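You operate a simulated robot arm through the tools that you are given. There is no shell and no other tool.

Carry out the task below with a simulated two-armed robot. There is one attempt and no reset: what you move stays moved.

Task
Wind the loose strap back on to the reel.
Fine: keeper open and brake off to wind; brake on and keeper shut at the end. Where these are worked on the way, their far stop is far enough and under half their travel is too little: reel brake, strap keeper.

It is judged by the outcome, as a careful person would: the job done as asked, and still so three seconds after it is handed in. It fails if anything else is knocked over, pushed out of place, dropped, spilled or broken.

Robot
Two 7-joint arms with two-finger parallel grippers on one trunk, on a base that drives. Base frame: it is fixed to the floor where the robot stands at the start and does not move with it; the origin is under the middle of the robot, x ahead of it, y to its left, z up. Lengths are in m, angles in rad, forces in N, time in s.
The left shoulder is at the start at [0.07, 0.13, 1.176], the right one opposite. With the tool pointing down near the work surface each hand reaches from about 0.1 to 0.5 m from the robot's upright axis, wherever it stands, measured 20 degrees to its own side. Places, roughly: reel brake [0.4, -0.2, 0.8]; reel wheel [0.4, -0.1, 1]; strap keeper [0.4, 0, 0.8]; strap reel [0.5, -0.1, 1]. Payload 1.57 kg a hand.
The TCP of each hand is the grasp point between the finger pads, 0.03 m short of the fingertips. In the tool frame z runs along the fingers and y along their closing line. Largest opening 0.08 m; finger width 0.017, thickness 0.012; the body of the gripper, 0.04 by 0.082 m, starts 0.08 m behind the TCP.
Orientation is that of the tool frame in the base frame, as a unit quaternion [x, y, z, w]. With the fingers straight down and closing along the base's y, the tool's x points along the base's -x, its y along +y and its z along -z.

Tools
- The arms move only by the tool nudge_tool. It takes "left_increments", "right_increments" or both (then of equal length, played together; a hand with none holds still); each is one flat list of numbers, 7 for each row, row after row: the shift along the base's x, y, z in units of 500 mm (1.0 is 500 mm), then the turn, a rotation vector about the base's x, y, z in units of 60 degrees (1.0 is 60 degrees), then the gripper command, from -1 (fully open) to 1 (shut), values between in proportion. In form: [tx, ty, tz, wx, wy, wz, grip, tx, ty, tz, wx, wy, wz, grip, ...]. A call has 1 to 20 rows; each row is the pose to reach, as a shift and turn from the pose commanded when the call began. A call with a number of a shift or a turn outside -1 to 1 is refused whole. Rows are played at 5 a second. More than 0.05 m and 0.15 rad between two rows, or a gripper value outside its range, and nothing of the call is played. Where a pose cannot be reached the arm comes as near as it can. A force on the tool above 40 N (or 10 N above the force at the start of the call, whichever is more), or a blocked arm, ends the call early, and 0.2 s more pass. The fingers move at their own pace (about 0.108 m/s each) and stop on an object; they squeeze with about 35 N. The grip force told is the motor's: it shows also when the fingers shut on nothing. Time passes only in rows, and 0.2 s behind the last, so rows that repeat a pose let the fingers close. The reply holds the time, the measured pose of the TCP, the force on the tool along the base axes, the opening and the grip force, in the units named above and with some noise, with the torque about the TCP (base axes, N m) and any sound that the robot's microphone picked up.
- Cameras (640 x 400 px; columns grow to the right, rows downward): "scene" is now at [0.1307, -0.0164, 1.4058]; the picture's right is [-0.19, -0.98, 0.00], its down [-0.67, 0.13, -0.73] and it looks along [0.72, -0.14, -0.68] (base axes); focal length 264 px, centre (320, 200). "left" rides on the left gripper at [0.072, 0.007, -0.122] in its tool frame; the picture's right is [-0.09, 1.00, 0.00], its down [-0.84, -0.08, -0.54] and it looks along [-0.54, -0.05, 0.84] (tool axes); focal length 238 px, centre (320, 200). "right" rides on the right gripper at [0.072, -0.007, -0.122] in its tool frame; the picture's right is [0.09, 1.00, 0.00], its down [-0.84, 0.08, -0.54] and it looks along [-0.54, 0.05, 0.84] (tool axes); focal length 238 px, centre (320, 200). There is no depth. A picture from a camera that has moved, and an enlarged one, comes with that camera's place and axes in the base frame and with its lens. The place of the scene camera against the robot may be out by one fixed shift of up to 0.018 m in any direction.
- camera(camera): a new picture of that camera. No time passes.
- slide_trunk(by): slides the trunk up (or, below 0, down) by that many m; the arms and the scene camera ride with it, the base frame stays. It gives what a move gives, with no picture.
- roll_base(legs): drives the robot by 1 to 6 legs, each [ahead, left, turn to the left] in m, m and rad, along the robot's own axes; the way and the turn of a leg run together, so that a leg with both is an arc; at most 1.5 m and 3.142 rad a leg. The arms and the cameras ride along, it lands a little off, and it stops where it bumps. It gives what a move gives.
- turn_head(pan, tilt): turns the head with the scene camera to pan (to the left, within 1.501 rad either way) and tilt (down, from -0.506 to 1.204), counted from straight ahead of the robot. It gives what a move gives.
- zoom(camera, box): a new picture of the part [left, top, right, bottom] of that camera's present view, enlarged. No time passes.
- job_done(): hands the job in; it is judged then, once.

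Nothing tells you exact positions but the pictures and the camera data. Unless the task says otherwise, let go and move clear before handing in.

The tools are called as name(argument=value, ...) on one line, values as JSON. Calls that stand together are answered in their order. nudge_tool: Moves the arms, as the interface text tells. Its arguments: {"type":"object","properties":{"left_increments":{"type":"array"},"right_increments":{"type":"array"}},"required":[]} The other tools are called the same way: slide_trunk (by) slides the trunk up or down; roll_base (legs) drives the base; turn_head (pan, tilt) turns the head that bears the scene camera; camera (camera) takes a picture; zoom (camera, box) takes an enlarged picture of a part of a camera's view; job_done () hands the job in.

At the start:

```text
time: 0.0
left_ee_pos: [0.3724, 0.0701, 1.22]
left_ee_rot: [-0.001, 1.0, -0.001, 0.001]
left_force: [0.5, -0.8, 0.2]
left_ft_torque: [0.03, 0.03, -0.01]
left_width: 0.0803
left_grasp_force: 0.1
right_ee_pos: [0.2856, -0.2073, 1.1247]
right_ee_rot: [0.0, 1.0, 0.0, 0.0]
right_force: [0.3, 0.6, -0.1]
right_ft_torque: [-0.02, -0.01, 0.01]
right_width: 0.0798
right_grasp_force: 0.0
trunk travel left (down, up): [-0.814, 0.126]
robot x, y, heading: [0.0012, -0.0039, 0.002]
head pan, tilt: [-0.192, 0.745]
```

scene: 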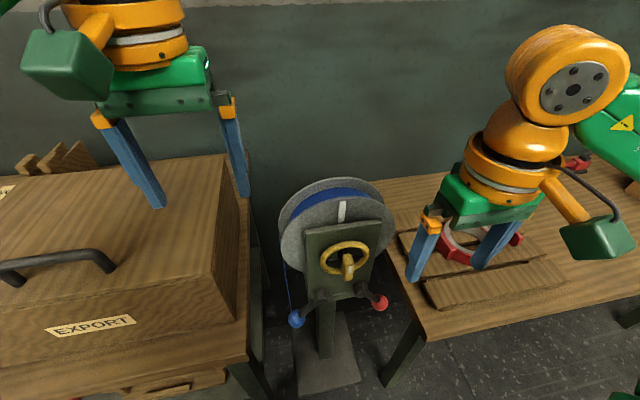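
right: 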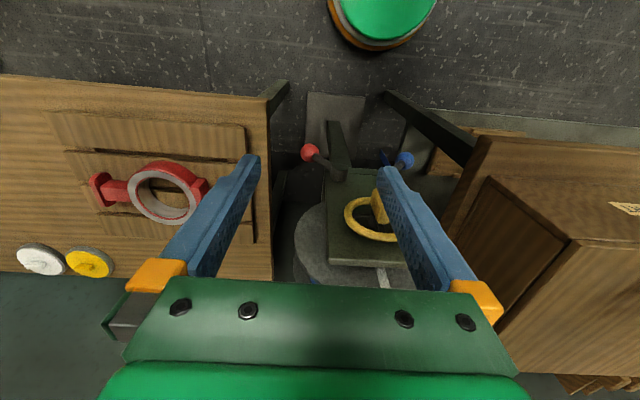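
left: 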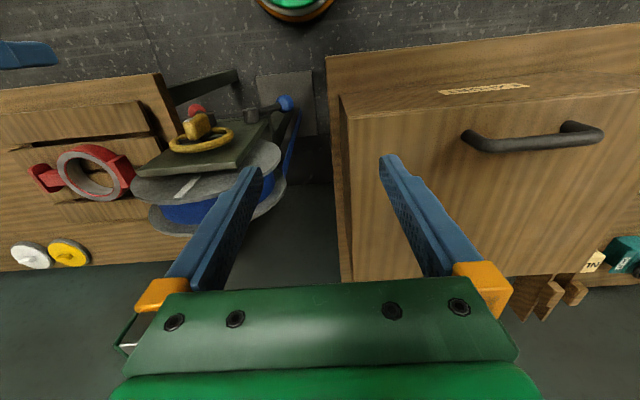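

I see a reel on a post standing between two benches, with a yellow hand wheel in front, a blue-knobbed lever at its left and a red-knobbed lever at its right. I'll take closer pictures before moving anything.

zoom(camera="scene", box=[250, 160, 420, 400])

zoom(camera="right", box=[260, 80, 480, 300])

zoom(camera="left", box=[120, 60, 340, 250])

```text
1.67 times, centred on (335, 280) of scene
camera zoom: at [0.1307, -0.0164, 1.4058], right [-0.19, -0.98, 0.0], down [-0.67, 0.13, -0.73], along [0.72, -0.14, -0.68], focal length 441 px, centre (295, 67)
```

zoom: 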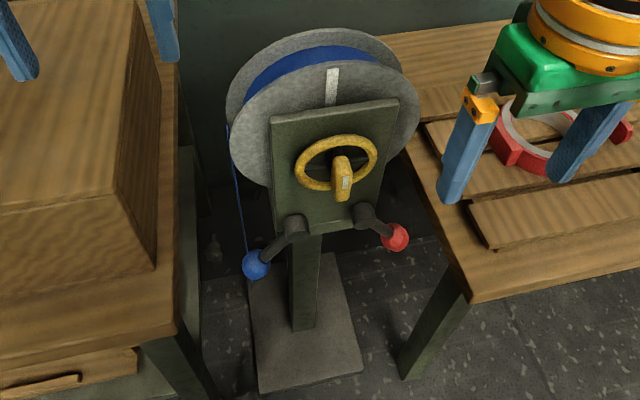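

```text
1.82 times, centred on (370, 190) of right
camera zoom: at [0.2136, -0.2135, 1.2467], right [-0.09, 1.0, 0.0], down [0.84, 0.08, 0.54], along [0.54, 0.05, -0.84], focal length 433 px, centre (229, 218)
```

zoom: 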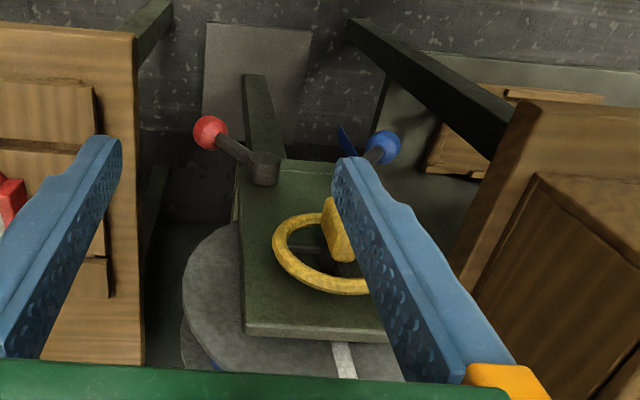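

```text
2.11 times, centred on (230, 155) of left
camera zoom: at [0.3007, 0.0768, 1.3426], right [0.09, 1.0, 0.0], down [0.84, -0.07, 0.54], along [0.54, -0.05, -0.84], focal length 502 px, centre (510, 295)
```

zoom: 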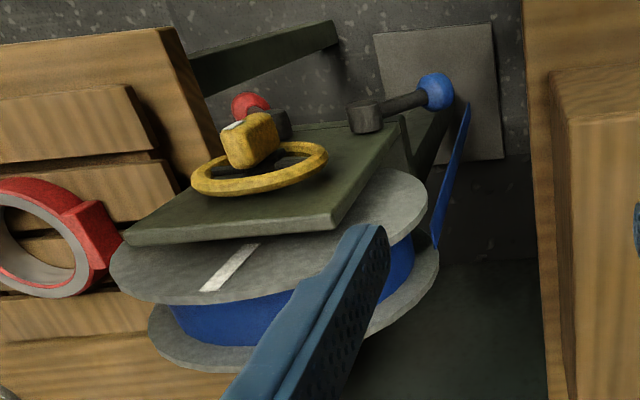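

The reel plate looks upright at about x 0.42, with the yellow wheel hub near (0.38, -0.12, 0.99), the blue keeper knob near (0.40, -0.015, 0.77) and the red brake knob near (0.40, -0.22, 0.79). I'll look around before backing the robot up for room to point a hand forward.

turn_head(pan=1.4, tilt=0.5)

camera(camera="scene")

turn_head(pan=-1.4, tilt=0.5)

camera(camera="scene")

```text
time: 1.7
left_ee_pos: [0.3725, 0.0712, 1.2201]
left_ee_rot: [-0.001, 1.0, -0.002, 0.001]
left_force: [-0.2, -0.2, -0.5]
left_ft_torque: [0.01, -0.03, 0.01]
left_width: 0.0798
left_grasp_force: 0.2
right_ee_pos: [0.2856, -0.2068, 1.1247]
right_ee_rot: [0.0, 1.0, 0.0, 0.0]
right_force: [-0.4, 0.1, -0.5]
right_ft_torque: [0.03, -0.01, -0.02]
right_width: 0.08
right_grasp_force: 0.0
trunk travel left (down, up): [-0.814, 0.126]
robot x, y, heading: [-0.0, -0.0004, -0.0]
head pan, tilt: [1.4, 0.499]
```

```text
taken
camera scene: at [0.0647, 0.0891, 1.4274], right [0.99, -0.17, 0.0], down [-0.08, -0.47, -0.88], along [0.15, 0.87, -0.48], focal length 264 px, centre (320, 200)
```

scene: 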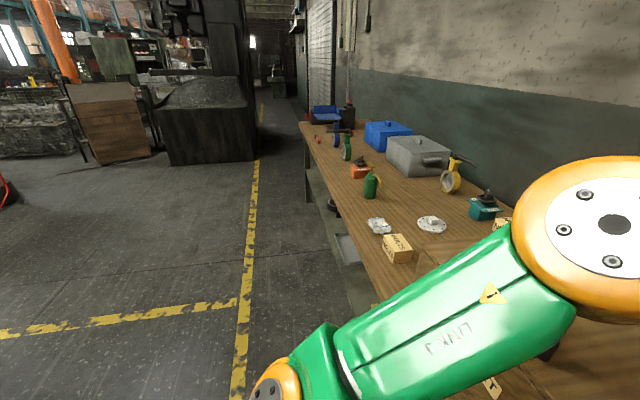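

```text
time: 4.1
left_ee_pos: [0.3728, 0.0695, 1.2195]
left_ee_rot: [-0.001, 1.0, -0.002, 0.001]
left_force: [-0.9, -0.4, -0.3]
left_ft_torque: [0.03, 0.02, 0.01]
left_width: 0.0798
left_grasp_force: 0.1
right_ee_pos: [0.2856, -0.2077, 1.1242]
right_ee_rot: [0.0, 1.0, 0.001, 0.0]
right_force: [-0.9, 0.5, 0.7]
right_ft_torque: [0.01, 0.0, 0.02]
right_width: 0.0802
right_grasp_force: 0.1
trunk travel left (down, up): [-0.814, 0.126]
robot x, y, heading: [0.0015, -0.0025, 0.003]
head pan, tilt: [-1.4, 0.499]
```

```text
taken
camera scene: at [0.0647, -0.0902, 1.4274], right [-0.99, -0.17, 0.0], down [-0.08, 0.47, -0.88], along [0.15, -0.87, -0.48], focal length 264 px, centre (320, 200)
```

scene: 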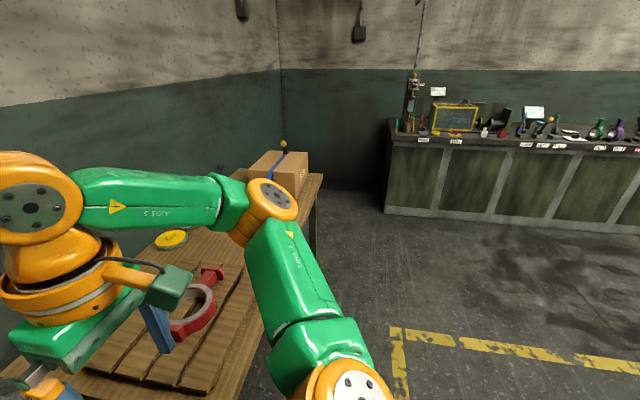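

Both sides show open floor behind the robot, so backing up is safe. I'll back up 0.25 m and look again at the reel.

roll_base(legs=[[-0.25, 0, 0]])

turn_head(pan=-0.1, tilt=0.7)

camera(camera="scene")

```text
time: 5.9
left_ee_pos: [0.1267, 0.0689, 1.2188]
left_ee_rot: [-0.001, 1.0, -0.001, 0.0]
left_force: [-0.3, -0.5, -0.4]
left_ft_torque: [0.0, 0.01, 0.02]
left_width: 0.0798
left_grasp_force: 0.2
right_ee_pos: [0.0396, -0.208, 1.1244]
right_ee_rot: [0.001, 1.0, 0.001, -0.001]
right_force: [-0.7, 0.2, 0.3]
right_ft_torque: [0.04, 0.04, -0.01]
right_width: 0.0797
right_grasp_force: 0.1
trunk travel left (down, up): [-0.814, 0.126]
robot x, y, heading: [-0.2481, 0.0021, 0.004]
head pan, tilt: [-1.4, 0.499]
```

```text
time: 7.4
left_ee_pos: [0.1249, 0.0723, 1.2204]
left_ee_rot: [-0.001, 1.0, 0.0, 0.001]
left_force: [0.8, -0.3, 1.2]
left_ft_torque: [0.0, 0.01, 0.01]
left_width: 0.0803
left_grasp_force: 0.1
right_ee_pos: [0.0374, -0.2081, 1.1249]
right_ee_rot: [0.001, 1.0, 0.0, 0.001]
right_force: [-0.7, -0.6, -0.4]
right_ft_torque: [0.01, -0.02, -0.06]
right_width: 0.0801
right_grasp_force: 0.0
trunk travel left (down, up): [-0.814, 0.126]
robot x, y, heading: [-0.2498, 0.002, -0.002]
head pan, tilt: [-0.099, 0.7]
```

```text
taken
camera scene: at [-0.114, -0.0091, 1.4097], right [-0.1, -0.99, 0.0], down [-0.64, 0.06, -0.77], along [0.76, -0.08, -0.64], focal length 264 px, centre (320, 200)
```

scene: 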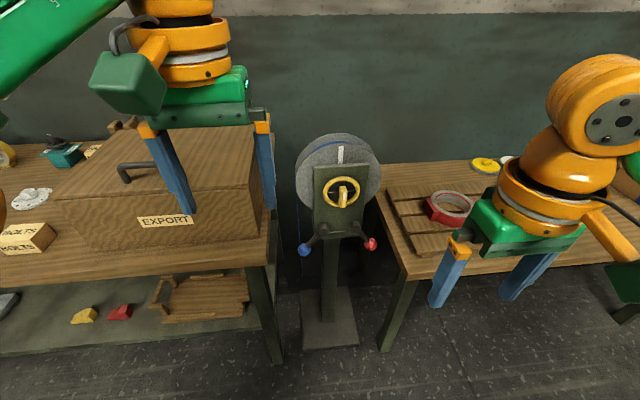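

zoom(camera="scene", box=[280, 120, 400, 270])

camera(camera="right")

camera(camera="left")

```text
2.67 times, centred on (340, 195) of scene
camera zoom: at [-0.114, -0.0091, 1.4097], right [-0.1, -0.99, 0.0], down [-0.64, 0.06, -0.77], along [0.76, -0.08, -0.64], focal length 705 px, centre (267, 213)
```

zoom: 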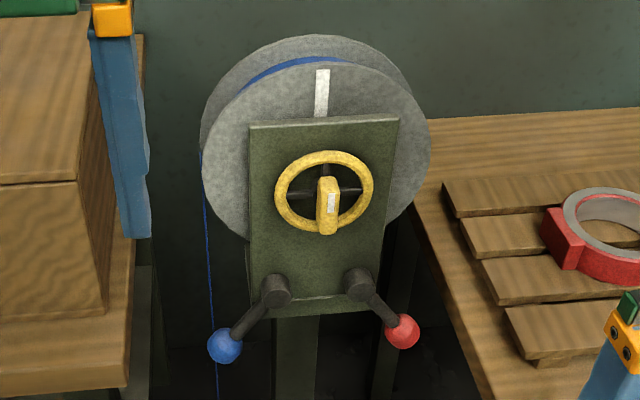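

```text
taken
camera right: at [-0.0341, -0.2136, 1.2467], right [-0.09, 1.0, 0.0], down [0.84, 0.08, 0.54], along [0.54, 0.05, -0.84], focal length 238 px, centre (320, 200)
```

right: 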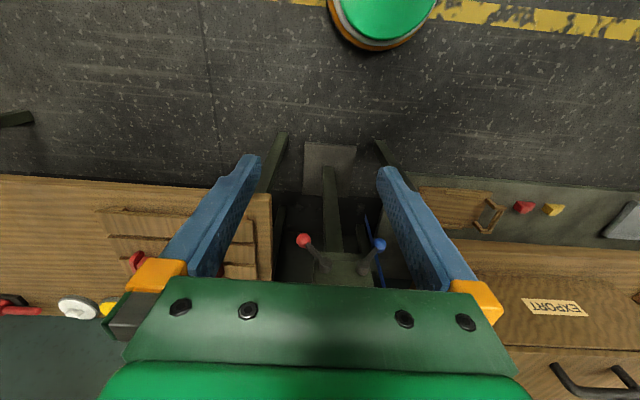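

```text
taken
camera left: at [0.0532, 0.0767, 1.3426], right [0.09, 1.0, 0.0], down [0.84, -0.08, 0.54], along [0.54, -0.05, -0.84], focal length 238 px, centre (320, 200)
```

left: 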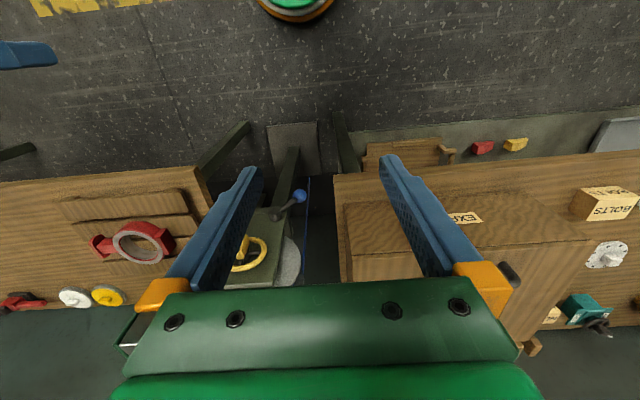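

The strap hangs from the left of the reel and passes behind the blue knob. I'll zoom in to see where its end is and whether the levers carry any markings.

zoom(camera="scene", box=[270, 220, 390, 350])

zoom(camera="right", box=[270, 130, 410, 290])

zoom(camera="left", box=[210, 110, 350, 290])

zoom(camera="scene", box=[295, 170, 385, 260])

```text
3.08 times, centred on (330, 285) of scene
camera zoom: at [-0.114, -0.0091, 1.4097], right [-0.1, -0.99, 0.0], down [-0.64, 0.06, -0.77], along [0.76, -0.08, -0.64], focal length 813 px, centre (289, -62)
```

zoom: 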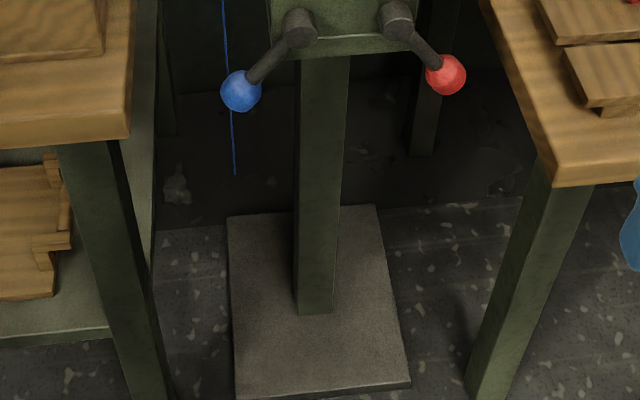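

```text
2.50 times, centred on (340, 210) of right
camera zoom: at [-0.0341, -0.2136, 1.2467], right [-0.09, 1.0, 0.0], down [0.84, 0.08, 0.54], along [0.54, 0.05, -0.84], focal length 596 px, centre (270, 175)
```

zoom: 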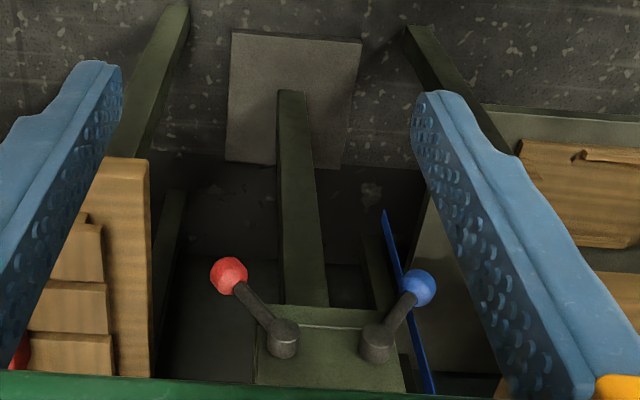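

```text
2.22 times, centred on (280, 200) of left
camera zoom: at [0.0532, 0.0767, 1.3426], right [0.09, 1.0, 0.0], down [0.84, -0.08, 0.54], along [0.54, -0.05, -0.84], focal length 530 px, centre (409, 200)
```

zoom: 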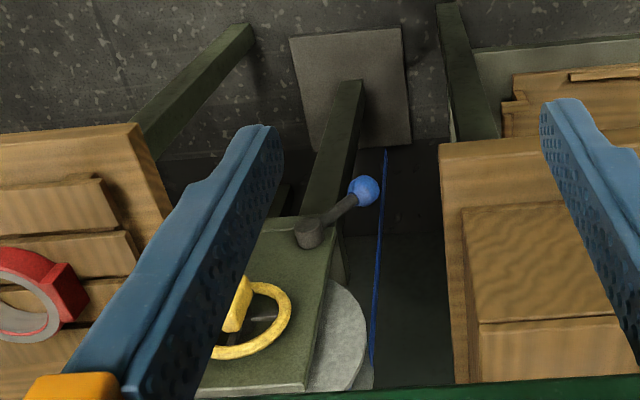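

```text
4.44 times, centred on (340, 215) of scene
camera zoom: at [-0.114, -0.0091, 1.4097], right [-0.1, -0.99, 0.0], down [-0.64, 0.06, -0.77], along [0.76, -0.08, -0.64], focal length 1175 px, centre (231, 133)
```

zoom: 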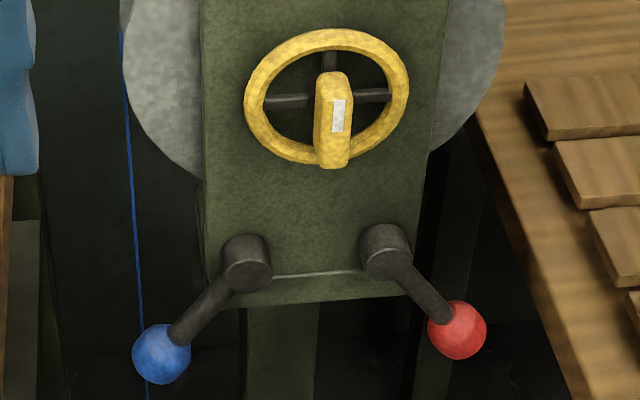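

The strap end hangs at about z 0.5 m, so roughly 0.48 m is loose and winding should take a bit under one turn. I'll pitch both hands forward by 60 degrees, which also gives level views of the reel front.

nudge_tool(right_increments=[0.02, 0, -0.015, 0, -0.125, 0, -1, 0.04, 0, -0.03, 0, -0.25, 0, -1, 0.06, 0, -0.045, 0, -0.375, 0, -1, 0.08, 0, -0.06, 0, -0.5, 0, -1, 0.1, 0, -0.075, 0, -0.625, 0, -1, 0.12, 0, -0.09, 0, -0.75, 0, -1, 0.14, 0, -0.105, 0, -0.875, 0, -1, 0.16, 0, -0.12, 0, -1, 0, -1], left_increments=[0, 0.01, -0.03, 0, -0.125, 0, -1, 0, 0.02, -0.06, 0, -0.25, 0, -1, 0, 0.03, -0.09, 0, -0.375, 0, -1, 0, 0.04, -0.12, 0, -0.5, 0, -1, 0, 0.05, -0.15, 0, -0.625, 0, -1, 0, 0.06, -0.18, 0, -0.75, 0, -1, 0, 0.07, -0.21, 0, -0.875, 0, -1, 0, 0.08, -0.24, 0, -1, 0, -1])

camera(camera="right")

camera(camera="left")

camera(camera="scene")

```text
time: 9.2
left_ee_pos: [0.1507, 0.0931, 1.1064]
left_ee_rot: [0.0, 0.866, 0.0, 0.501]
left_force: [-0.1, 0.5, 0.5]
left_ft_torque: [0.02, 0.02, 0.0]
left_width: 0.08
left_grasp_force: 0.0
left hand out of reach, approached as far as the arm can: row 7, 8
right_ee_pos: [0.1751, -0.2229, 1.0644]
right_ee_rot: [0.0, 0.867, 0.002, 0.499]
right_force: [0.5, 0.1, 0.4]
right_ft_torque: [0.0, 0.0, -0.01]
right_width: 0.0802
right_grasp_force: 0.0
right hand out of reach, approached as far as the arm can: row 5, 6, 7, 8
trunk travel left (down, up): [-0.814, 0.126]
robot x, y, heading: [-0.2498, -0.0001, -0.001]
head pan, tilt: [-0.099, 0.7]
```

```text
taken
camera right: at [0.0334, -0.2291, 1.0631], right [-0.05, 1.0, -0.08], down [-0.05, 0.07, 1.0], along [1.0, 0.05, 0.05], focal length 238 px, centre (320, 200)
```

right: 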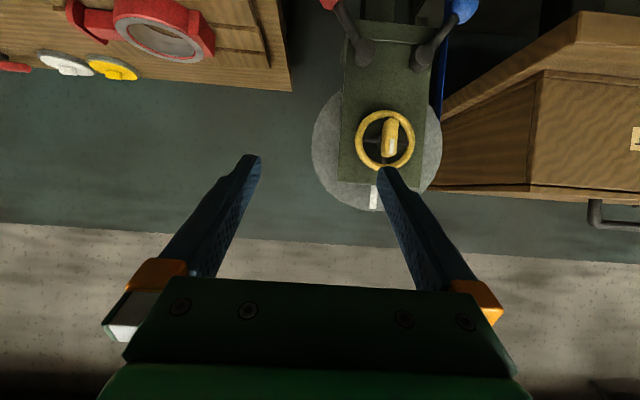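

```text
taken
camera left: at [0.0105, 0.0993, 1.1053], right [0.05, 1.0, 0.08], down [-0.05, -0.08, 1.0], along [1.0, -0.05, 0.05], focal length 238 px, centre (320, 200)
```

left: 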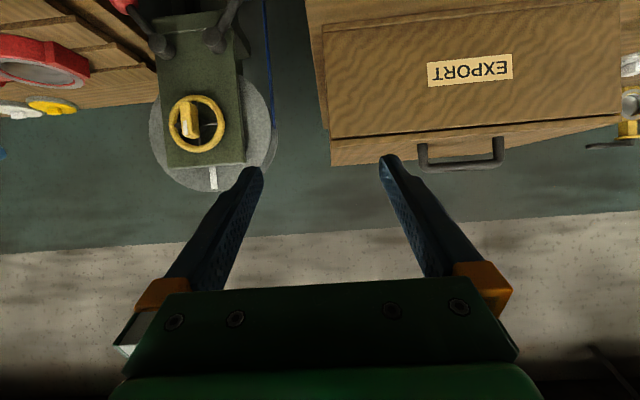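

```text
taken
camera scene: at [-0.1122, -0.0105, 1.4095], right [-0.1, -0.99, 0.0], down [-0.64, 0.07, -0.76], along [0.76, -0.08, -0.65], focal length 264 px, centre (320, 200)
```

scene: 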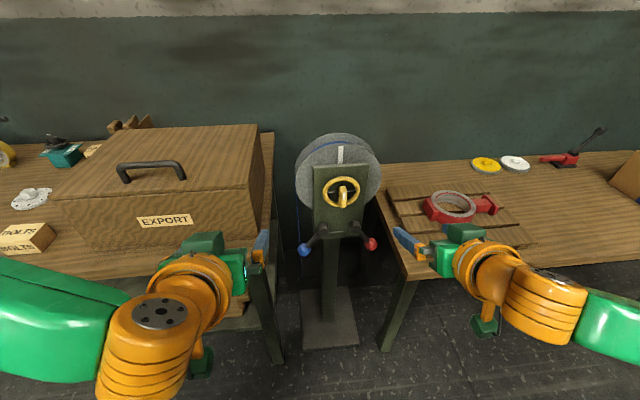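

Both arms are a bit folded up against the trunk, but the cameras now look straight at the reel. I'll zoom in on the reel with both to triangulate it well.

zoom(camera="right", box=[300, 0, 480, 220])

zoom(camera="left", box=[110, 0, 290, 220])

```text
1.82 times, centred on (390, 110) of right
camera zoom: at [0.0334, -0.2291, 1.0631], right [-0.05, 1.0, -0.08], down [-0.05, 0.07, 1.0], along [1.0, 0.05, 0.05], focal length 433 px, centre (193, 364)
```

zoom: 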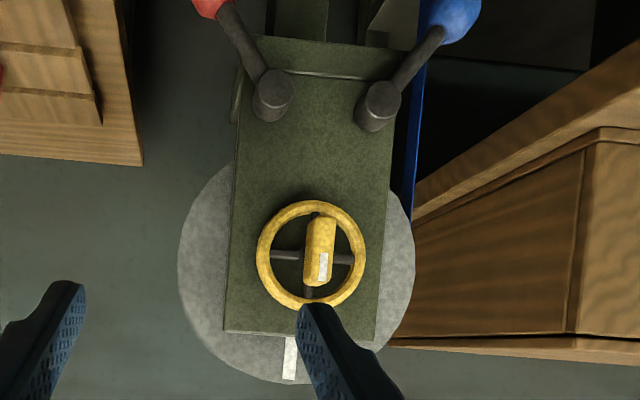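

```text
1.82 times, centred on (200, 110) of left
camera zoom: at [0.0105, 0.0993, 1.1053], right [0.05, 1.0, 0.08], down [-0.05, -0.08, 1.0], along [1.0, -0.05, 0.05], focal length 433 px, centre (538, 364)
```

zoom: 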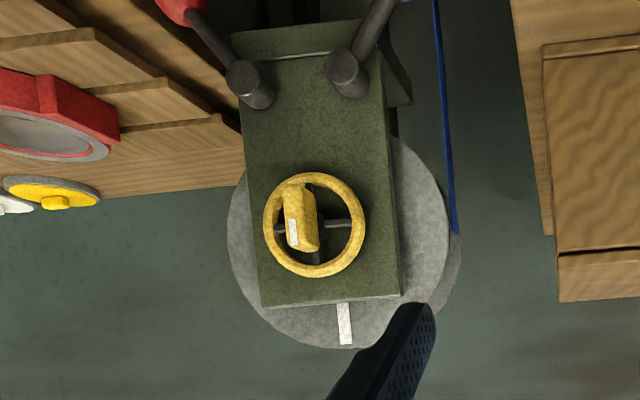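

The two hand cameras agree to a millimetre: the hub bar's front face is at about (0.371, -0.116, 0.98) and stands upright. The lever pivots are near (0.40, -0.070, 0.842) for blue and (0.398, -0.162, 0.845) for red. I'll centre the robot on the reel and lower the trunk so that both hands reach comfortably.

roll_base(legs=[[0, -0.11, 0]])

slide_trunk(by=-0.18)

turn_head(pan=0.0, tilt=0.5)

camera(camera="scene")

```text
time: 10.4
left_ee_pos: [0.1501, -0.0115, 1.1063]
left_ee_rot: [-0.001, 0.866, -0.002, 0.5]
left_force: [-0.7, -0.3, 0.4]
left_ft_torque: [-0.03, -0.01, 0.0]
left_width: 0.0798
left_grasp_force: 0.1
right_ee_pos: [0.1729, -0.3291, 1.0661]
right_ee_rot: [0.001, 0.866, -0.002, 0.5]
right_force: [0.9, 0.0, 0.3]
right_ft_torque: [-0.04, -0.02, 0.0]
right_width: 0.08
right_grasp_force: 0.0
trunk travel left (down, up): [-0.814, 0.126]
robot x, y, heading: [-0.2457, -0.1068, -0.004]
head pan, tilt: [-0.099, 0.7]
```

```text
time: 12.4
left_ee_pos: [0.151, -0.0142, 0.9267]
left_ee_rot: [-0.001, 0.866, 0.0, 0.5]
left_force: [-0.4, 0.7, 0.6]
left_ft_torque: [-0.01, -0.03, -0.01]
left_width: 0.08
left_grasp_force: 0.0
right_ee_pos: [0.1721, -0.3321, 0.8844]
right_ee_rot: [0.0, 0.866, 0.001, 0.5]
right_force: [0.5, 0.8, -0.1]
right_ft_torque: [0.0, 0.05, 0.07]
right_width: 0.0799
right_grasp_force: 0.1
trunk travel left (down, up): [-0.634, 0.306]
robot x, y, heading: [-0.2462, -0.1053, -0.004]
head pan, tilt: [-0.099, 0.7]
```

```text
time: 13.1
left_ee_pos: [0.1508, -0.0143, 0.9272]
left_ee_rot: [0.001, 0.866, -0.001, 0.5]
left_force: [0.3, -0.2, 0.4]
left_ft_torque: [0.03, -0.01, -0.01]
left_width: 0.0797
left_grasp_force: 0.1
right_ee_pos: [0.1733, -0.3319, 0.885]
right_ee_rot: [0.0, 0.866, 0.001, 0.499]
right_force: [0.0, -1.2, 0.6]
right_ft_torque: [0.02, 0.01, 0.0]
right_width: 0.0802
right_grasp_force: 0.0
trunk travel left (down, up): [-0.634, 0.306]
robot x, y, heading: [-0.2503, -0.1094, -0.006]
head pan, tilt: [0.0, 0.499]
```

```text
taken
camera scene: at [-0.1076, -0.1094, 1.2473], right [0.0, -1.0, 0.0], down [-0.48, 0.0, -0.88], along [0.88, 0.0, -0.48], focal length 264 px, centre (320, 200)
```

scene: 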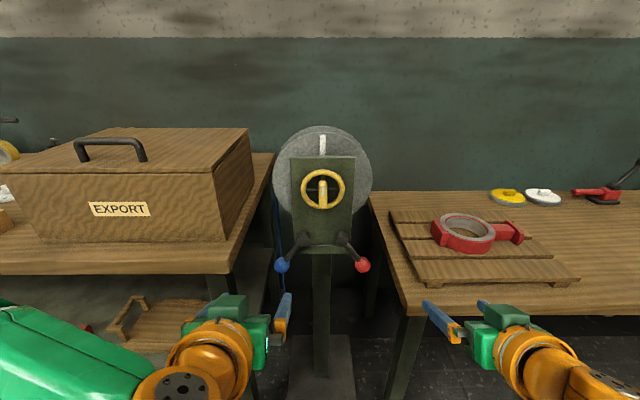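

The view is now centred on the reel, and both levers slant down and outward. I'll bring both hands to forward-pointing poses in front of the two knobs, about 0.1 m short of them.

nudge_tool(left_increments=[0.0497, 0, -0.0517, 0, -0.0833, 0, -1, 0.0993, 0, -0.1033, 0, -0.1667, 0, -1, 0.149, 0, -0.155, 0, -0.25, 0, -1, 0.1987, 0, -0.2067, 0, -0.3333, 0, -1, 0.2483, 0, -0.2583, 0, -0.4167, 0, -1, 0.298, 0, -0.31, 0, -0.5, 0, -1], right_increments=[0, 0.0575, -0.0333, 0, -0.0833, 0, -1, 0.04, 0.115, -0.0667, 0, -0.1667, 0, -1, 0.08, 0.1725, -0.1, 0, -0.25, 0, -1, 0.13, 0.23, -0.1333, 0, -0.3333, 0, -1, 0.19, 0.23, -0.1667, 0, -0.4167, 0, -1, 0.254, 0.23, -0.2, 0, -0.5, 0, -1])

camera(camera="right")

camera(camera="left")

camera(camera="scene")

```text
time: 14.5
left_ee_pos: [0.2812, -0.0927, 0.8363]
left_ee_rot: [-0.01, 0.719, 0.01, 0.695]
left_force: [-0.7, 0.1, 1.4]
left_ft_torque: [-0.01, 0.01, -0.02]
left_width: 0.0799
left_grasp_force: 0.1
left hand out of reach, approached as far as the arm can: row 3, 4, 5, 6
right_ee_pos: [0.1818, -0.3054, 0.8753]
right_ee_rot: [-0.012, 0.847, 0.005, 0.531]
right_force: [0.1, 0.0, -0.1]
right_ft_torque: [-0.01, 0.01, -0.01]
right_width: 0.08
right_grasp_force: 0.1
right hand out of reach, approached as far as the arm can: row 1, 2, 3, 4, 5, 6
trunk travel left (down, up): [-0.634, 0.306]
robot x, y, heading: [-0.2458, -0.1069, -0.003]
head pan, tilt: [0.0, 0.499]
```

```text
taken
camera right: at [0.0416, -0.3133, 0.8634], right [-0.06, 0.99, -0.09], down [-0.13, 0.08, 0.99], along [0.99, 0.07, 0.12], focal length 238 px, centre (320, 200)
```

right: 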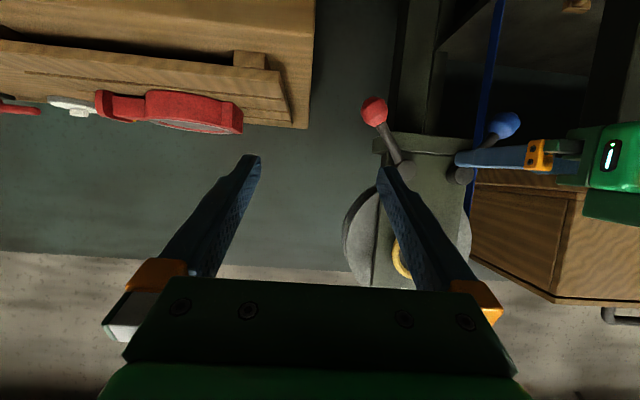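

```text
taken
camera left: at [0.1572, -0.0886, 0.7686], right [-0.02, 1.0, 0.09], down [-0.51, -0.09, 0.85], along [0.86, -0.03, 0.51], focal length 238 px, centre (320, 200)
```

left: 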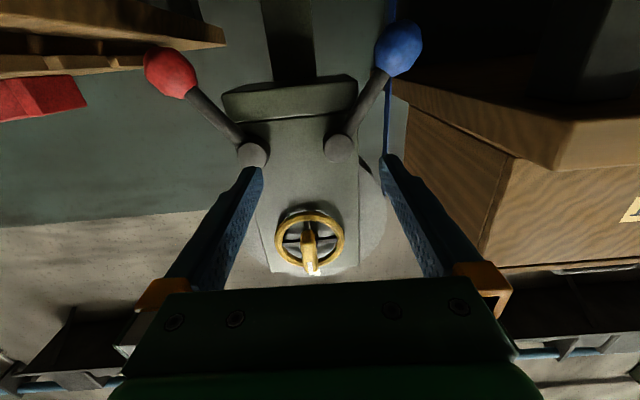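

```text
taken
camera scene: at [-0.107, -0.1098, 1.2473], right [0.0, -1.0, 0.0], down [-0.48, 0.0, -0.88], along [0.88, 0.0, -0.48], focal length 264 px, centre (320, 200)
```

scene: 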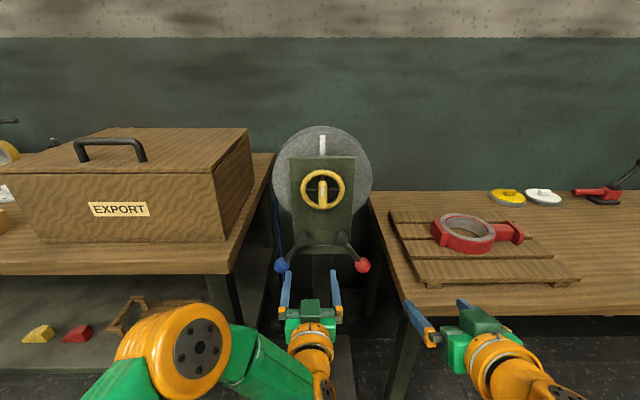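

The left hand stopped near (0.28, -0.09, 0.84) and the right one hardly moved, so the arms are folded too tightly this close to the trunk. I'll send the right hand forward without turning it to see how the reach behaves.

nudge_tool(right_increments=[0.05, 0.02, -0.02, 0, 0, 0, -1, 0.1, 0.04, -0.04, 0, 0, 0, -1, 0.15, 0.06, -0.06, 0, 0, 0, -1, 0.2, 0.08, -0.08, 0, 0, 0, -1])

```text
time: 15.5
left_ee_pos: [0.2827, -0.0899, 0.8349]
left_ee_rot: [-0.01, 0.72, 0.009, 0.694]
left_force: [0.5, 0.1, 0.0]
left_ft_torque: [-0.02, 0.0, -0.02]
left_width: 0.08
left_grasp_force: 0.0
right_ee_pos: [0.2854, -0.2704, 0.8423]
right_ee_rot: [-0.011, 0.848, 0.003, 0.529]
right_force: [0.0, -0.7, 0.9]
right_ft_torque: [0.0, -0.02, -0.01]
right_width: 0.0802
right_grasp_force: 0.0
right hand out of reach, approached as far as the arm can: row 3, 4
trunk travel left (down, up): [-0.634, 0.306]
robot x, y, heading: [-0.2478, -0.1097, -0.005]
head pan, tilt: [0.0, 0.499]
```

The commanded pose follows what is actually reached, and the arm frees up as it extends. I'll back the base up another 0.12 m to give the arms more room, then retry the forward pose.

roll_base(legs=[[-0.12, 0, 0]])

nudge_tool(right_increments=[0.06, 0.03, -0.02, 0, -0.11, 0, -1, 0.12, 0.06, -0.04, 0, -0.22, 0, -1, 0.18, 0.09, -0.06, 0, -0.33, 0, -1, 0.24, 0.11, -0.08, 0, -0.44, 0, -1], left_increments=[0.06, 0.037, -0.03, 0, 0, 0, -1, 0.12, 0.075, -0.06, 0, 0.0, 0, -1, 0.18, 0.112, -0.09, 0, 0.0, 0, -1, 0.24, 0.15, -0.12, 0, 0.0, 0, -1])

camera(camera="right")

camera(camera="left")

camera(camera="scene")

```text
time: 16.8
left_ee_pos: [0.1606, -0.0903, 0.8357]
left_ee_rot: [-0.011, 0.719, 0.01, 0.695]
left_force: [-0.2, 0.8, -1.0]
left_ft_torque: [0.01, -0.01, 0.03]
left_width: 0.0799
left_grasp_force: 0.1
right_ee_pos: [0.1647, -0.271, 0.8421]
right_ee_rot: [-0.01, 0.849, 0.003, 0.529]
right_force: [0.4, -0.1, 1.1]
right_ft_torque: [0.02, 0.03, 0.01]
right_width: 0.0799
right_grasp_force: 0.0
trunk travel left (down, up): [-0.634, 0.306]
robot x, y, heading: [-0.365, -0.1114, -0.003]
head pan, tilt: [0.0, 0.499]
```

```text
time: 17.6
left_ee_pos: [0.2517, -0.0825, 0.8052]
left_ee_rot: [-0.012, 0.747, 0.02, 0.664]
left_force: [0.6, 0.8, -4.6]
left_ft_torque: [0.16, -0.25, -0.07]
left_width: 0.0784
left_grasp_force: 0.1
left hand out of reach, approached as far as the arm can: row 1, 2, 3, 4
right_ee_pos: [0.2687, -0.17, 0.8262]
right_ee_rot: [-0.012, 0.775, -0.008, 0.632]
right_force: [0.0, -1.3, 2.8]
right_ft_torque: [0.17, 0.34, 0.21]
right_width: 0.0799
right_grasp_force: 0.1
right hand out of reach, approached as far as the arm can: row 1, 2, 3, 4
trunk travel left (down, up): [-0.634, 0.306]
robot x, y, heading: [-0.365, -0.1095, 0.0]
head pan, tilt: [0.0, 0.499]
stopped in row 4 (left hand): the force on the tool passed its limit at 152 N (the readings are from after the stop); the commanded pose is now the measured one
```

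```text
taken
camera right: at [0.1361, -0.1781, 0.7814], right [-0.03, 0.99, -0.12], down [-0.36, 0.1, 0.93], along [0.93, 0.07, 0.36], focal length 238 px, centre (320, 200)
```

right: 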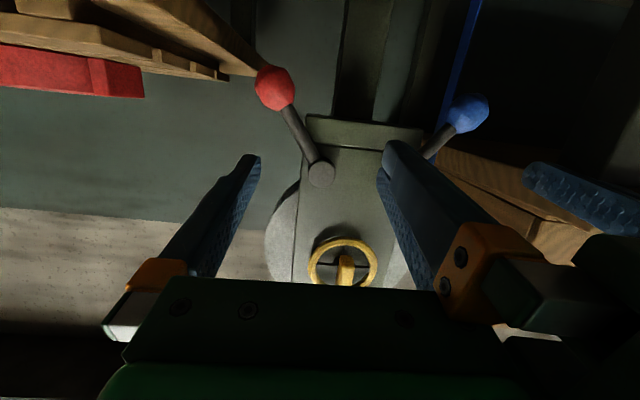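

```text
taken
camera left: at [0.1222, -0.0824, 0.7493], right [-0.04, 0.99, 0.11], down [-0.44, -0.11, 0.89], along [0.9, -0.01, 0.44], focal length 238 px, centre (320, 200)
```

left: 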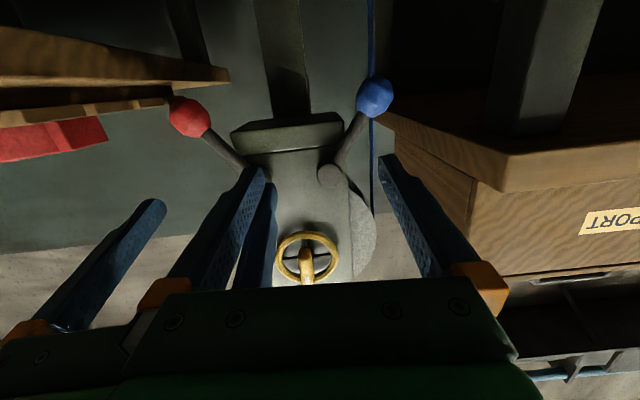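

```text
taken
camera scene: at [-0.2244, -0.1099, 1.2471], right [0.0, -1.0, 0.0], down [-0.48, 0.0, -0.88], along [0.88, 0.0, -0.48], focal length 264 px, centre (320, 200)
```

scene: 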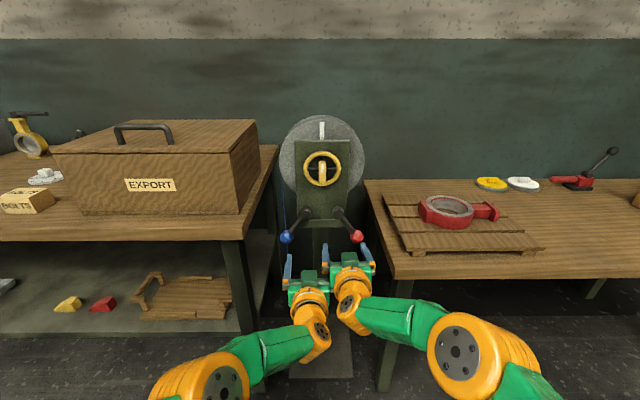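

The two hands bumped each other because the left one drifted inward. I'll move the right hand off to its own side straight away and then look down at the arm postures.

nudge_tool(right_increments=[-0.02, -0.04, 0, 0, 0, 0, -1, -0.05, -0.1, 0, 0, 0, 0, -1, -0.08, -0.16, 0, 0, 0, 0, -1])

turn_head(pan=0.0, tilt=1.1)

camera(camera="scene")

```text
time: 18.4
left_ee_pos: [0.2497, -0.0839, 0.8067]
left_ee_rot: [-0.013, 0.746, 0.021, 0.666]
left_force: [0.0, 0.6, 0.5]
left_ft_torque: [0.02, 0.0, 0.0]
left_width: 0.0798
left_grasp_force: 0.0
right_ee_pos: [0.2438, -0.1988, 0.8584]
right_ee_rot: [-0.006, 0.781, -0.015, 0.625]
right_force: [0.1, 0.5, 0.0]
right_ft_torque: [0.0, 0.01, 0.01]
right_width: 0.08
right_grasp_force: 0.0
right hand out of reach, approached as far as the arm can: row 1, 2, 3
trunk travel left (down, up): [-0.634, 0.306]
robot x, y, heading: [-0.3618, -0.1075, -0.0]
head pan, tilt: [0.0, 0.499]
```

```text
time: 19.4
left_ee_pos: [0.2504, -0.0833, 0.8073]
left_ee_rot: [-0.014, 0.747, 0.021, 0.665]
left_force: [0.8, 0.7, -0.2]
left_ft_torque: [-0.01, -0.01, 0.04]
left_width: 0.0802
left_grasp_force: 0.1
right_ee_pos: [0.2446, -0.1984, 0.8578]
right_ee_rot: [-0.007, 0.781, -0.015, 0.624]
right_force: [1.3, 0.2, 0.1]
right_ft_torque: [0.01, 0.03, -0.01]
right_width: 0.0801
right_grasp_force: 0.0
trunk travel left (down, up): [-0.634, 0.306]
robot x, y, heading: [-0.3686, -0.1086, -0.002]
head pan, tilt: [0.0, 1.1]
```

```text
taken
camera scene: at [-0.2544, -0.109, 1.1997], right [0.0, -1.0, 0.0], down [-0.89, 0.0, -0.45], along [0.45, 0.0, -0.89], focal length 264 px, centre (320, 200)
```

scene: 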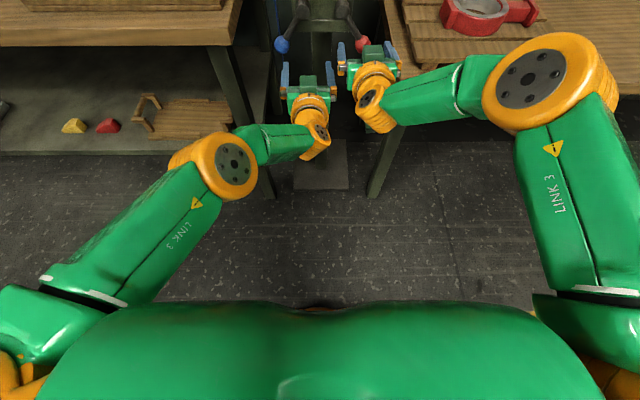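

Both arms lie almost in the shoulder plane, and what they failed to do each time was get lower. I'll lower the trunk another 0.12 m, which stays clear of the benches since the hands are at x 0.25, and retry.

slide_trunk(by=-0.12)

nudge_tool(left_increments=[0, 0.04, 0.03, 0, -0.03, 0, -1, 0, 0.08, 0.06, 0, -0.06, 0, -1, 0, 0.12, 0.1, 0, -0.09, 0, -1, 0, 0.14, 0.14, 0, -0.09, 0, -1])

camera(camera="scene")

```text
time: 20.9
left_ee_pos: [0.2505, -0.0816, 0.6868]
left_ee_rot: [-0.013, 0.747, 0.021, 0.664]
left_force: [-0.5, -0.5, 0.1]
left_ft_torque: [0.01, 0.01, -0.01]
left_width: 0.0801
left_grasp_force: 0.1
right_ee_pos: [0.2437, -0.1991, 0.7368]
right_ee_rot: [-0.006, 0.78, -0.016, 0.625]
right_force: [-1.0, -1.0, -1.1]
right_ft_torque: [0.02, -0.01, 0.04]
right_width: 0.08
right_grasp_force: 0.1
trunk travel left (down, up): [-0.514, 0.426]
robot x, y, heading: [-0.3676, -0.1076, -0.004]
head pan, tilt: [0.0, 1.1]
```

```text
time: 21.9
left_ee_pos: [0.2516, -0.0391, 0.7779]
left_ee_rot: [-0.02, 0.718, 0.025, 0.695]
left_force: [0.8, 0.3, -0.5]
left_ft_torque: [0.03, -0.02, -0.05]
left_width: 0.08
left_grasp_force: 0.0
left hand out of reach, approached as far as the arm can: row 1, 2, 3, 4
right_ee_pos: [0.2442, -0.199, 0.7374]
right_ee_rot: [-0.006, 0.781, -0.016, 0.625]
right_force: [0.2, 0.7, -0.3]
right_ft_torque: [-0.01, 0.0, -0.01]
right_width: 0.0801
right_grasp_force: 0.1
trunk travel left (down, up): [-0.514, 0.426]
robot x, y, heading: [-0.3642, -0.1092, -0.002]
head pan, tilt: [0.0, 1.1]
```

```text
taken
camera scene: at [-0.2547, -0.1086, 1.0797], right [0.0, -1.0, 0.0], down [-0.89, 0.0, -0.45], along [0.45, 0.0, -0.89], focal length 264 px, centre (320, 200)
```

scene: 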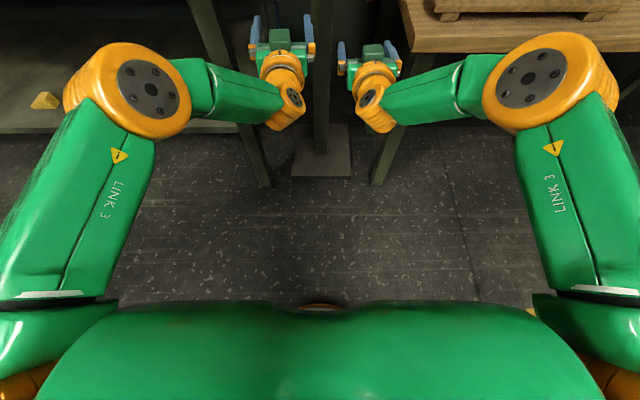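

The left hand now sits near (0.25, -0.04, 0.78), pointing forward. Extending forward should open the elbow, so I'll advance it toward the knob while correcting its orientation.

nudge_tool(left_increments=[0.053, 0.01, -0.004, -0.002, -0.01, -0.02, -1, 0.106, 0.028, -0.008, -0.005, -0.02, -0.04, -1, 0.16, 0.046, -0.012, -0.007, -0.031, -0.061, -1])

camera(camera="left")

turn_head(pan=0.0, tilt=0.6)

camera(camera="scene")

```text
time: 22.7
left_ee_pos: [0.3138, -0.0298, 0.7936]
left_ee_rot: [0.002, 0.708, -0.001, 0.706]
left_force: [1.0, -0.1, 0.7]
left_ft_torque: [0.01, -0.02, 0.02]
left_width: 0.0802
left_grasp_force: 0.1
left hand out of reach, approached as far as the arm can: row 1, 2, 3
right_ee_pos: [0.2452, -0.1983, 0.7372]
right_ee_rot: [-0.006, 0.781, -0.016, 0.624]
right_force: [0.3, -0.2, 0.0]
right_ft_torque: [-0.02, 0.02, 0.02]
right_width: 0.0799
right_grasp_force: 0.0
trunk travel left (down, up): [-0.514, 0.426]
robot x, y, heading: [-0.3649, -0.1101, -0.0]
head pan, tilt: [0.0, 1.1]
```

```text
taken
camera left: at [0.1914, -0.0234, 0.723], right [0.0, 1.0, 0.09], down [-0.54, -0.08, 0.84], along [0.84, -0.05, 0.54], focal length 238 px, centre (320, 200)
```

left: 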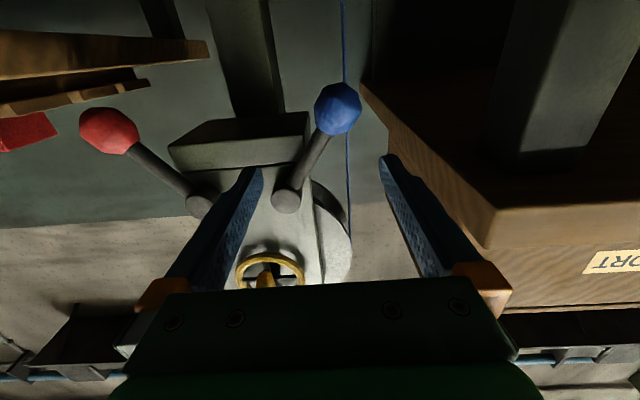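

```text
time: 23.6
left_ee_pos: [0.3132, -0.0297, 0.7935]
left_ee_rot: [0.001, 0.708, -0.001, 0.706]
left_force: [-0.5, 0.1, -0.3]
left_ft_torque: [0.0, 0.01, 0.04]
left_width: 0.0801
left_grasp_force: 0.1
right_ee_pos: [0.2449, -0.1992, 0.7375]
right_ee_rot: [-0.007, 0.781, -0.015, 0.625]
right_force: [0.1, 0.2, 0.1]
right_ft_torque: [-0.01, -0.01, 0.01]
right_width: 0.0802
right_grasp_force: 0.0
trunk travel left (down, up): [-0.514, 0.426]
robot x, y, heading: [-0.3624, -0.1075, -0.003]
head pan, tilt: [0.0, 0.6]
```

```text
taken
camera scene: at [-0.2292, -0.109, 1.1182], right [0.0, -1.0, 0.0], down [-0.57, 0.0, -0.82], along [0.82, 0.0, -0.57], focal length 264 px, centre (320, 200)
```

scene: 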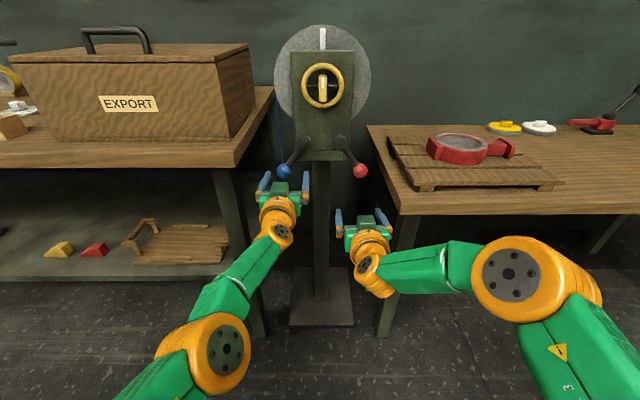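

The left arm has swung into an elbow-down posture, which suits pointing forward, and it is now close to full stretch. I'll bring the right arm to the same posture by extending it forward and slightly up.

nudge_tool(right_increments=[0.02, -0.01, 0.04, 0.008, -0.053, 0.003, -1, 0.06, -0.02, 0.07, 0.015, -0.106, 0.006, -1, 0.1, -0.03, 0.1, 0.023, -0.159, 0.008, -1, 0.15, -0.032, 0.1, 0.03, -0.211, 0.011, -1])

camera(camera="scene")

camera(camera="right")

```text
time: 24.6
left_ee_pos: [0.3135, -0.0294, 0.7943]
left_ee_rot: [0.002, 0.709, -0.002, 0.705]
left_force: [-0.2, 0.0, -0.5]
left_ft_torque: [-0.02, 0.01, -0.03]
left_width: 0.0801
left_grasp_force: 0.0
right_ee_pos: [0.3161, -0.198, 0.7934]
right_ee_rot: [0.0, 0.726, -0.004, 0.688]
right_force: [0.4, 0.2, -0.3]
right_ft_torque: [0.0, -0.01, 0.02]
right_width: 0.0801
right_grasp_force: 0.1
right hand out of reach, approached as far as the arm can: row 1, 2, 3, 4
trunk travel left (down, up): [-0.514, 0.426]
robot x, y, heading: [-0.3671, -0.109, -0.001]
head pan, tilt: [0.0, 0.6]
```

```text
taken
camera scene: at [-0.2293, -0.1091, 1.1183], right [0.0, -1.0, 0.0], down [-0.57, 0.0, -0.82], along [0.82, 0.0, -0.57], focal length 264 px, centre (320, 200)
```

scene: 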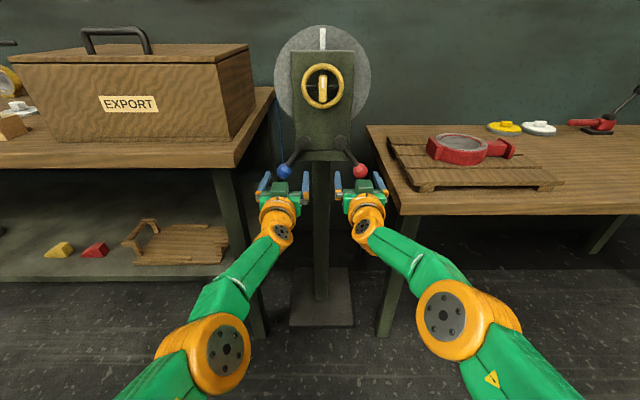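

```text
taken
camera right: at [0.1908, -0.2036, 0.7279], right [0.0, 1.0, -0.1], down [-0.5, 0.08, 0.86], along [0.87, 0.05, 0.5], focal length 238 px, centre (320, 200)
```

right: 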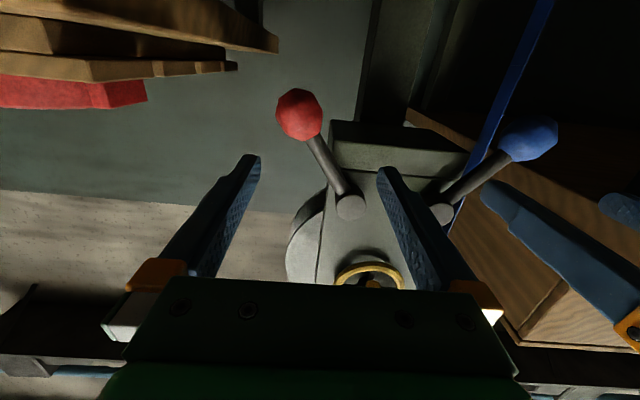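

Both arms now have the same elbow-down posture. I'll draw both hands back 0.08 m together and then drive the base forward by the same order, so that the knobs and wheel fall well within reach.

nudge_tool(left_increments=[-0.05, 0, 0, 0, 0, 0, -1, -0.1, 0, 0, 0, 0, 0, -1, -0.16, 0, 0, 0, 0, 0, -1], right_increments=[-0.05, -0.01, 0, 0, 0, 0, -1, -0.1, -0.02, 0, 0, 0, 0, -1, -0.16, -0.03, 0, 0, 0, 0, -1])

camera(camera="scene")

```text
time: 25.4
left_ee_pos: [0.3097, -0.0416, 0.7932]
left_ee_rot: [0.004, 0.705, -0.003, 0.709]
left_force: [0.2, -0.3, -0.1]
left_ft_torque: [0.04, -0.02, -0.01]
left_width: 0.0799
left_grasp_force: 0.1
left hand out of reach, approached as far as the arm can: row 1, 2, 3
right_ee_pos: [0.2371, -0.1894, 0.8131]
right_ee_rot: [0.005, 0.727, -0.009, 0.686]
right_force: [-0.4, -0.3, -0.7]
right_ft_torque: [0.01, 0.01, -0.01]
right_width: 0.0797
right_grasp_force: 0.1
right hand out of reach, approached as far as the arm can: row 1, 2, 3
trunk travel left (down, up): [-0.514, 0.426]
robot x, y, heading: [-0.366, -0.1103, -0.004]
head pan, tilt: [0.0, 0.6]
```

```text
taken
camera scene: at [-0.23, -0.1092, 1.1184], right [0.0, -1.0, 0.0], down [-0.56, 0.0, -0.83], along [0.83, 0.0, -0.56], focal length 264 px, centre (320, 200)
```

scene: 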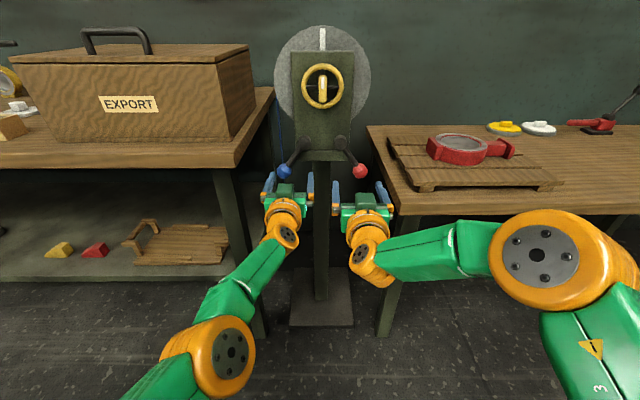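

Retracting is awkward while the hands are below shoulder height: the left one stayed put and the right elbow swung outward. I'll try the left hand at wheel height instead, about 0.1 m in front of the hub, and move the right hand aside.

nudge_tool(left_increments=[-0.02, 0, 0.06, 0, 0, 0, -1, -0.04, 0, 0.12, 0, 0, 0, -1, -0.06, -0.04, 0.18, 0, 0, 0, -1, -0.07, -0.08, 0.25, 0, 0, 0, -1, -0.08, -0.12, 0.31, 0, 0, 0, -1, -0.08, -0.15, 0.374, 0, 0, 0, -1], right_increments=[-0.02, -0.03, 0, 0, 0, 0, -1, -0.04, -0.06, 0, 0, 0, 0, -1, -0.06, -0.09, 0, 0, 0, 0, -1, -0.08, -0.12, 0, 0, 0, 0, -1, -0.08, -0.12, 0, 0, 0, 0, -1, -0.08, -0.12, 0, 0, 0, 0, -1])

camera(camera="scene")

camera(camera="left")

```text
time: 26.8
left_ee_pos: [0.2716, -0.1166, 0.9793]
left_ee_rot: [0.006, 0.703, -0.006, 0.711]
left_force: [-0.2, 0.7, 0.3]
left_ft_torque: [0.01, -0.01, 0.01]
left_width: 0.0799
left_grasp_force: 0.2
left hand out of reach, approached as far as the arm can: row 1, 2, 3
right_ee_pos: [0.2009, -0.2016, 0.8383]
right_ee_rot: [0.003, 0.725, -0.007, 0.689]
right_force: [-0.6, 0.0, 0.2]
right_ft_torque: [0.0, 0.01, -0.01]
right_width: 0.0798
right_grasp_force: 0.1
right hand out of reach, approached as far as the arm can: row 1, 2, 3, 4, 5, 6
trunk travel left (down, up): [-0.514, 0.426]
robot x, y, heading: [-0.3683, -0.1065, -0.002]
head pan, tilt: [0.0, 0.6]
```

```text
taken
camera scene: at [-0.2299, -0.1091, 1.1184], right [0.0, -1.0, 0.0], down [-0.56, 0.0, -0.83], along [0.83, 0.0, -0.56], focal length 264 px, centre (320, 200)
```

scene: 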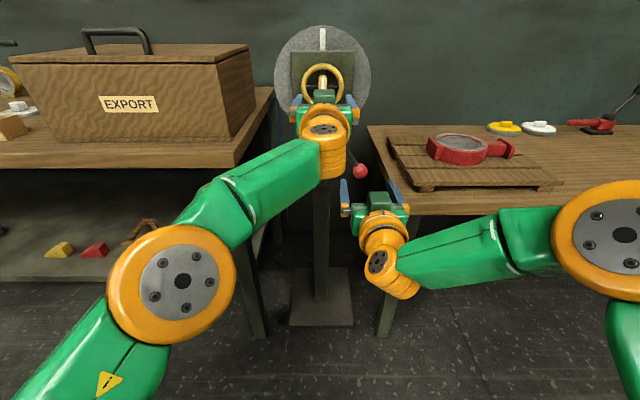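

```text
taken
camera left: at [0.1515, -0.1093, 0.9076], right [0.01, 1.0, 0.09], down [-0.55, -0.07, 0.83], along [0.83, -0.06, 0.55], focal length 238 px, centre (320, 200)
```

left: 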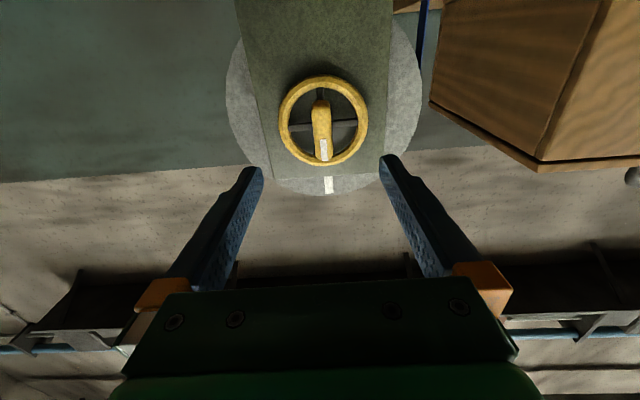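

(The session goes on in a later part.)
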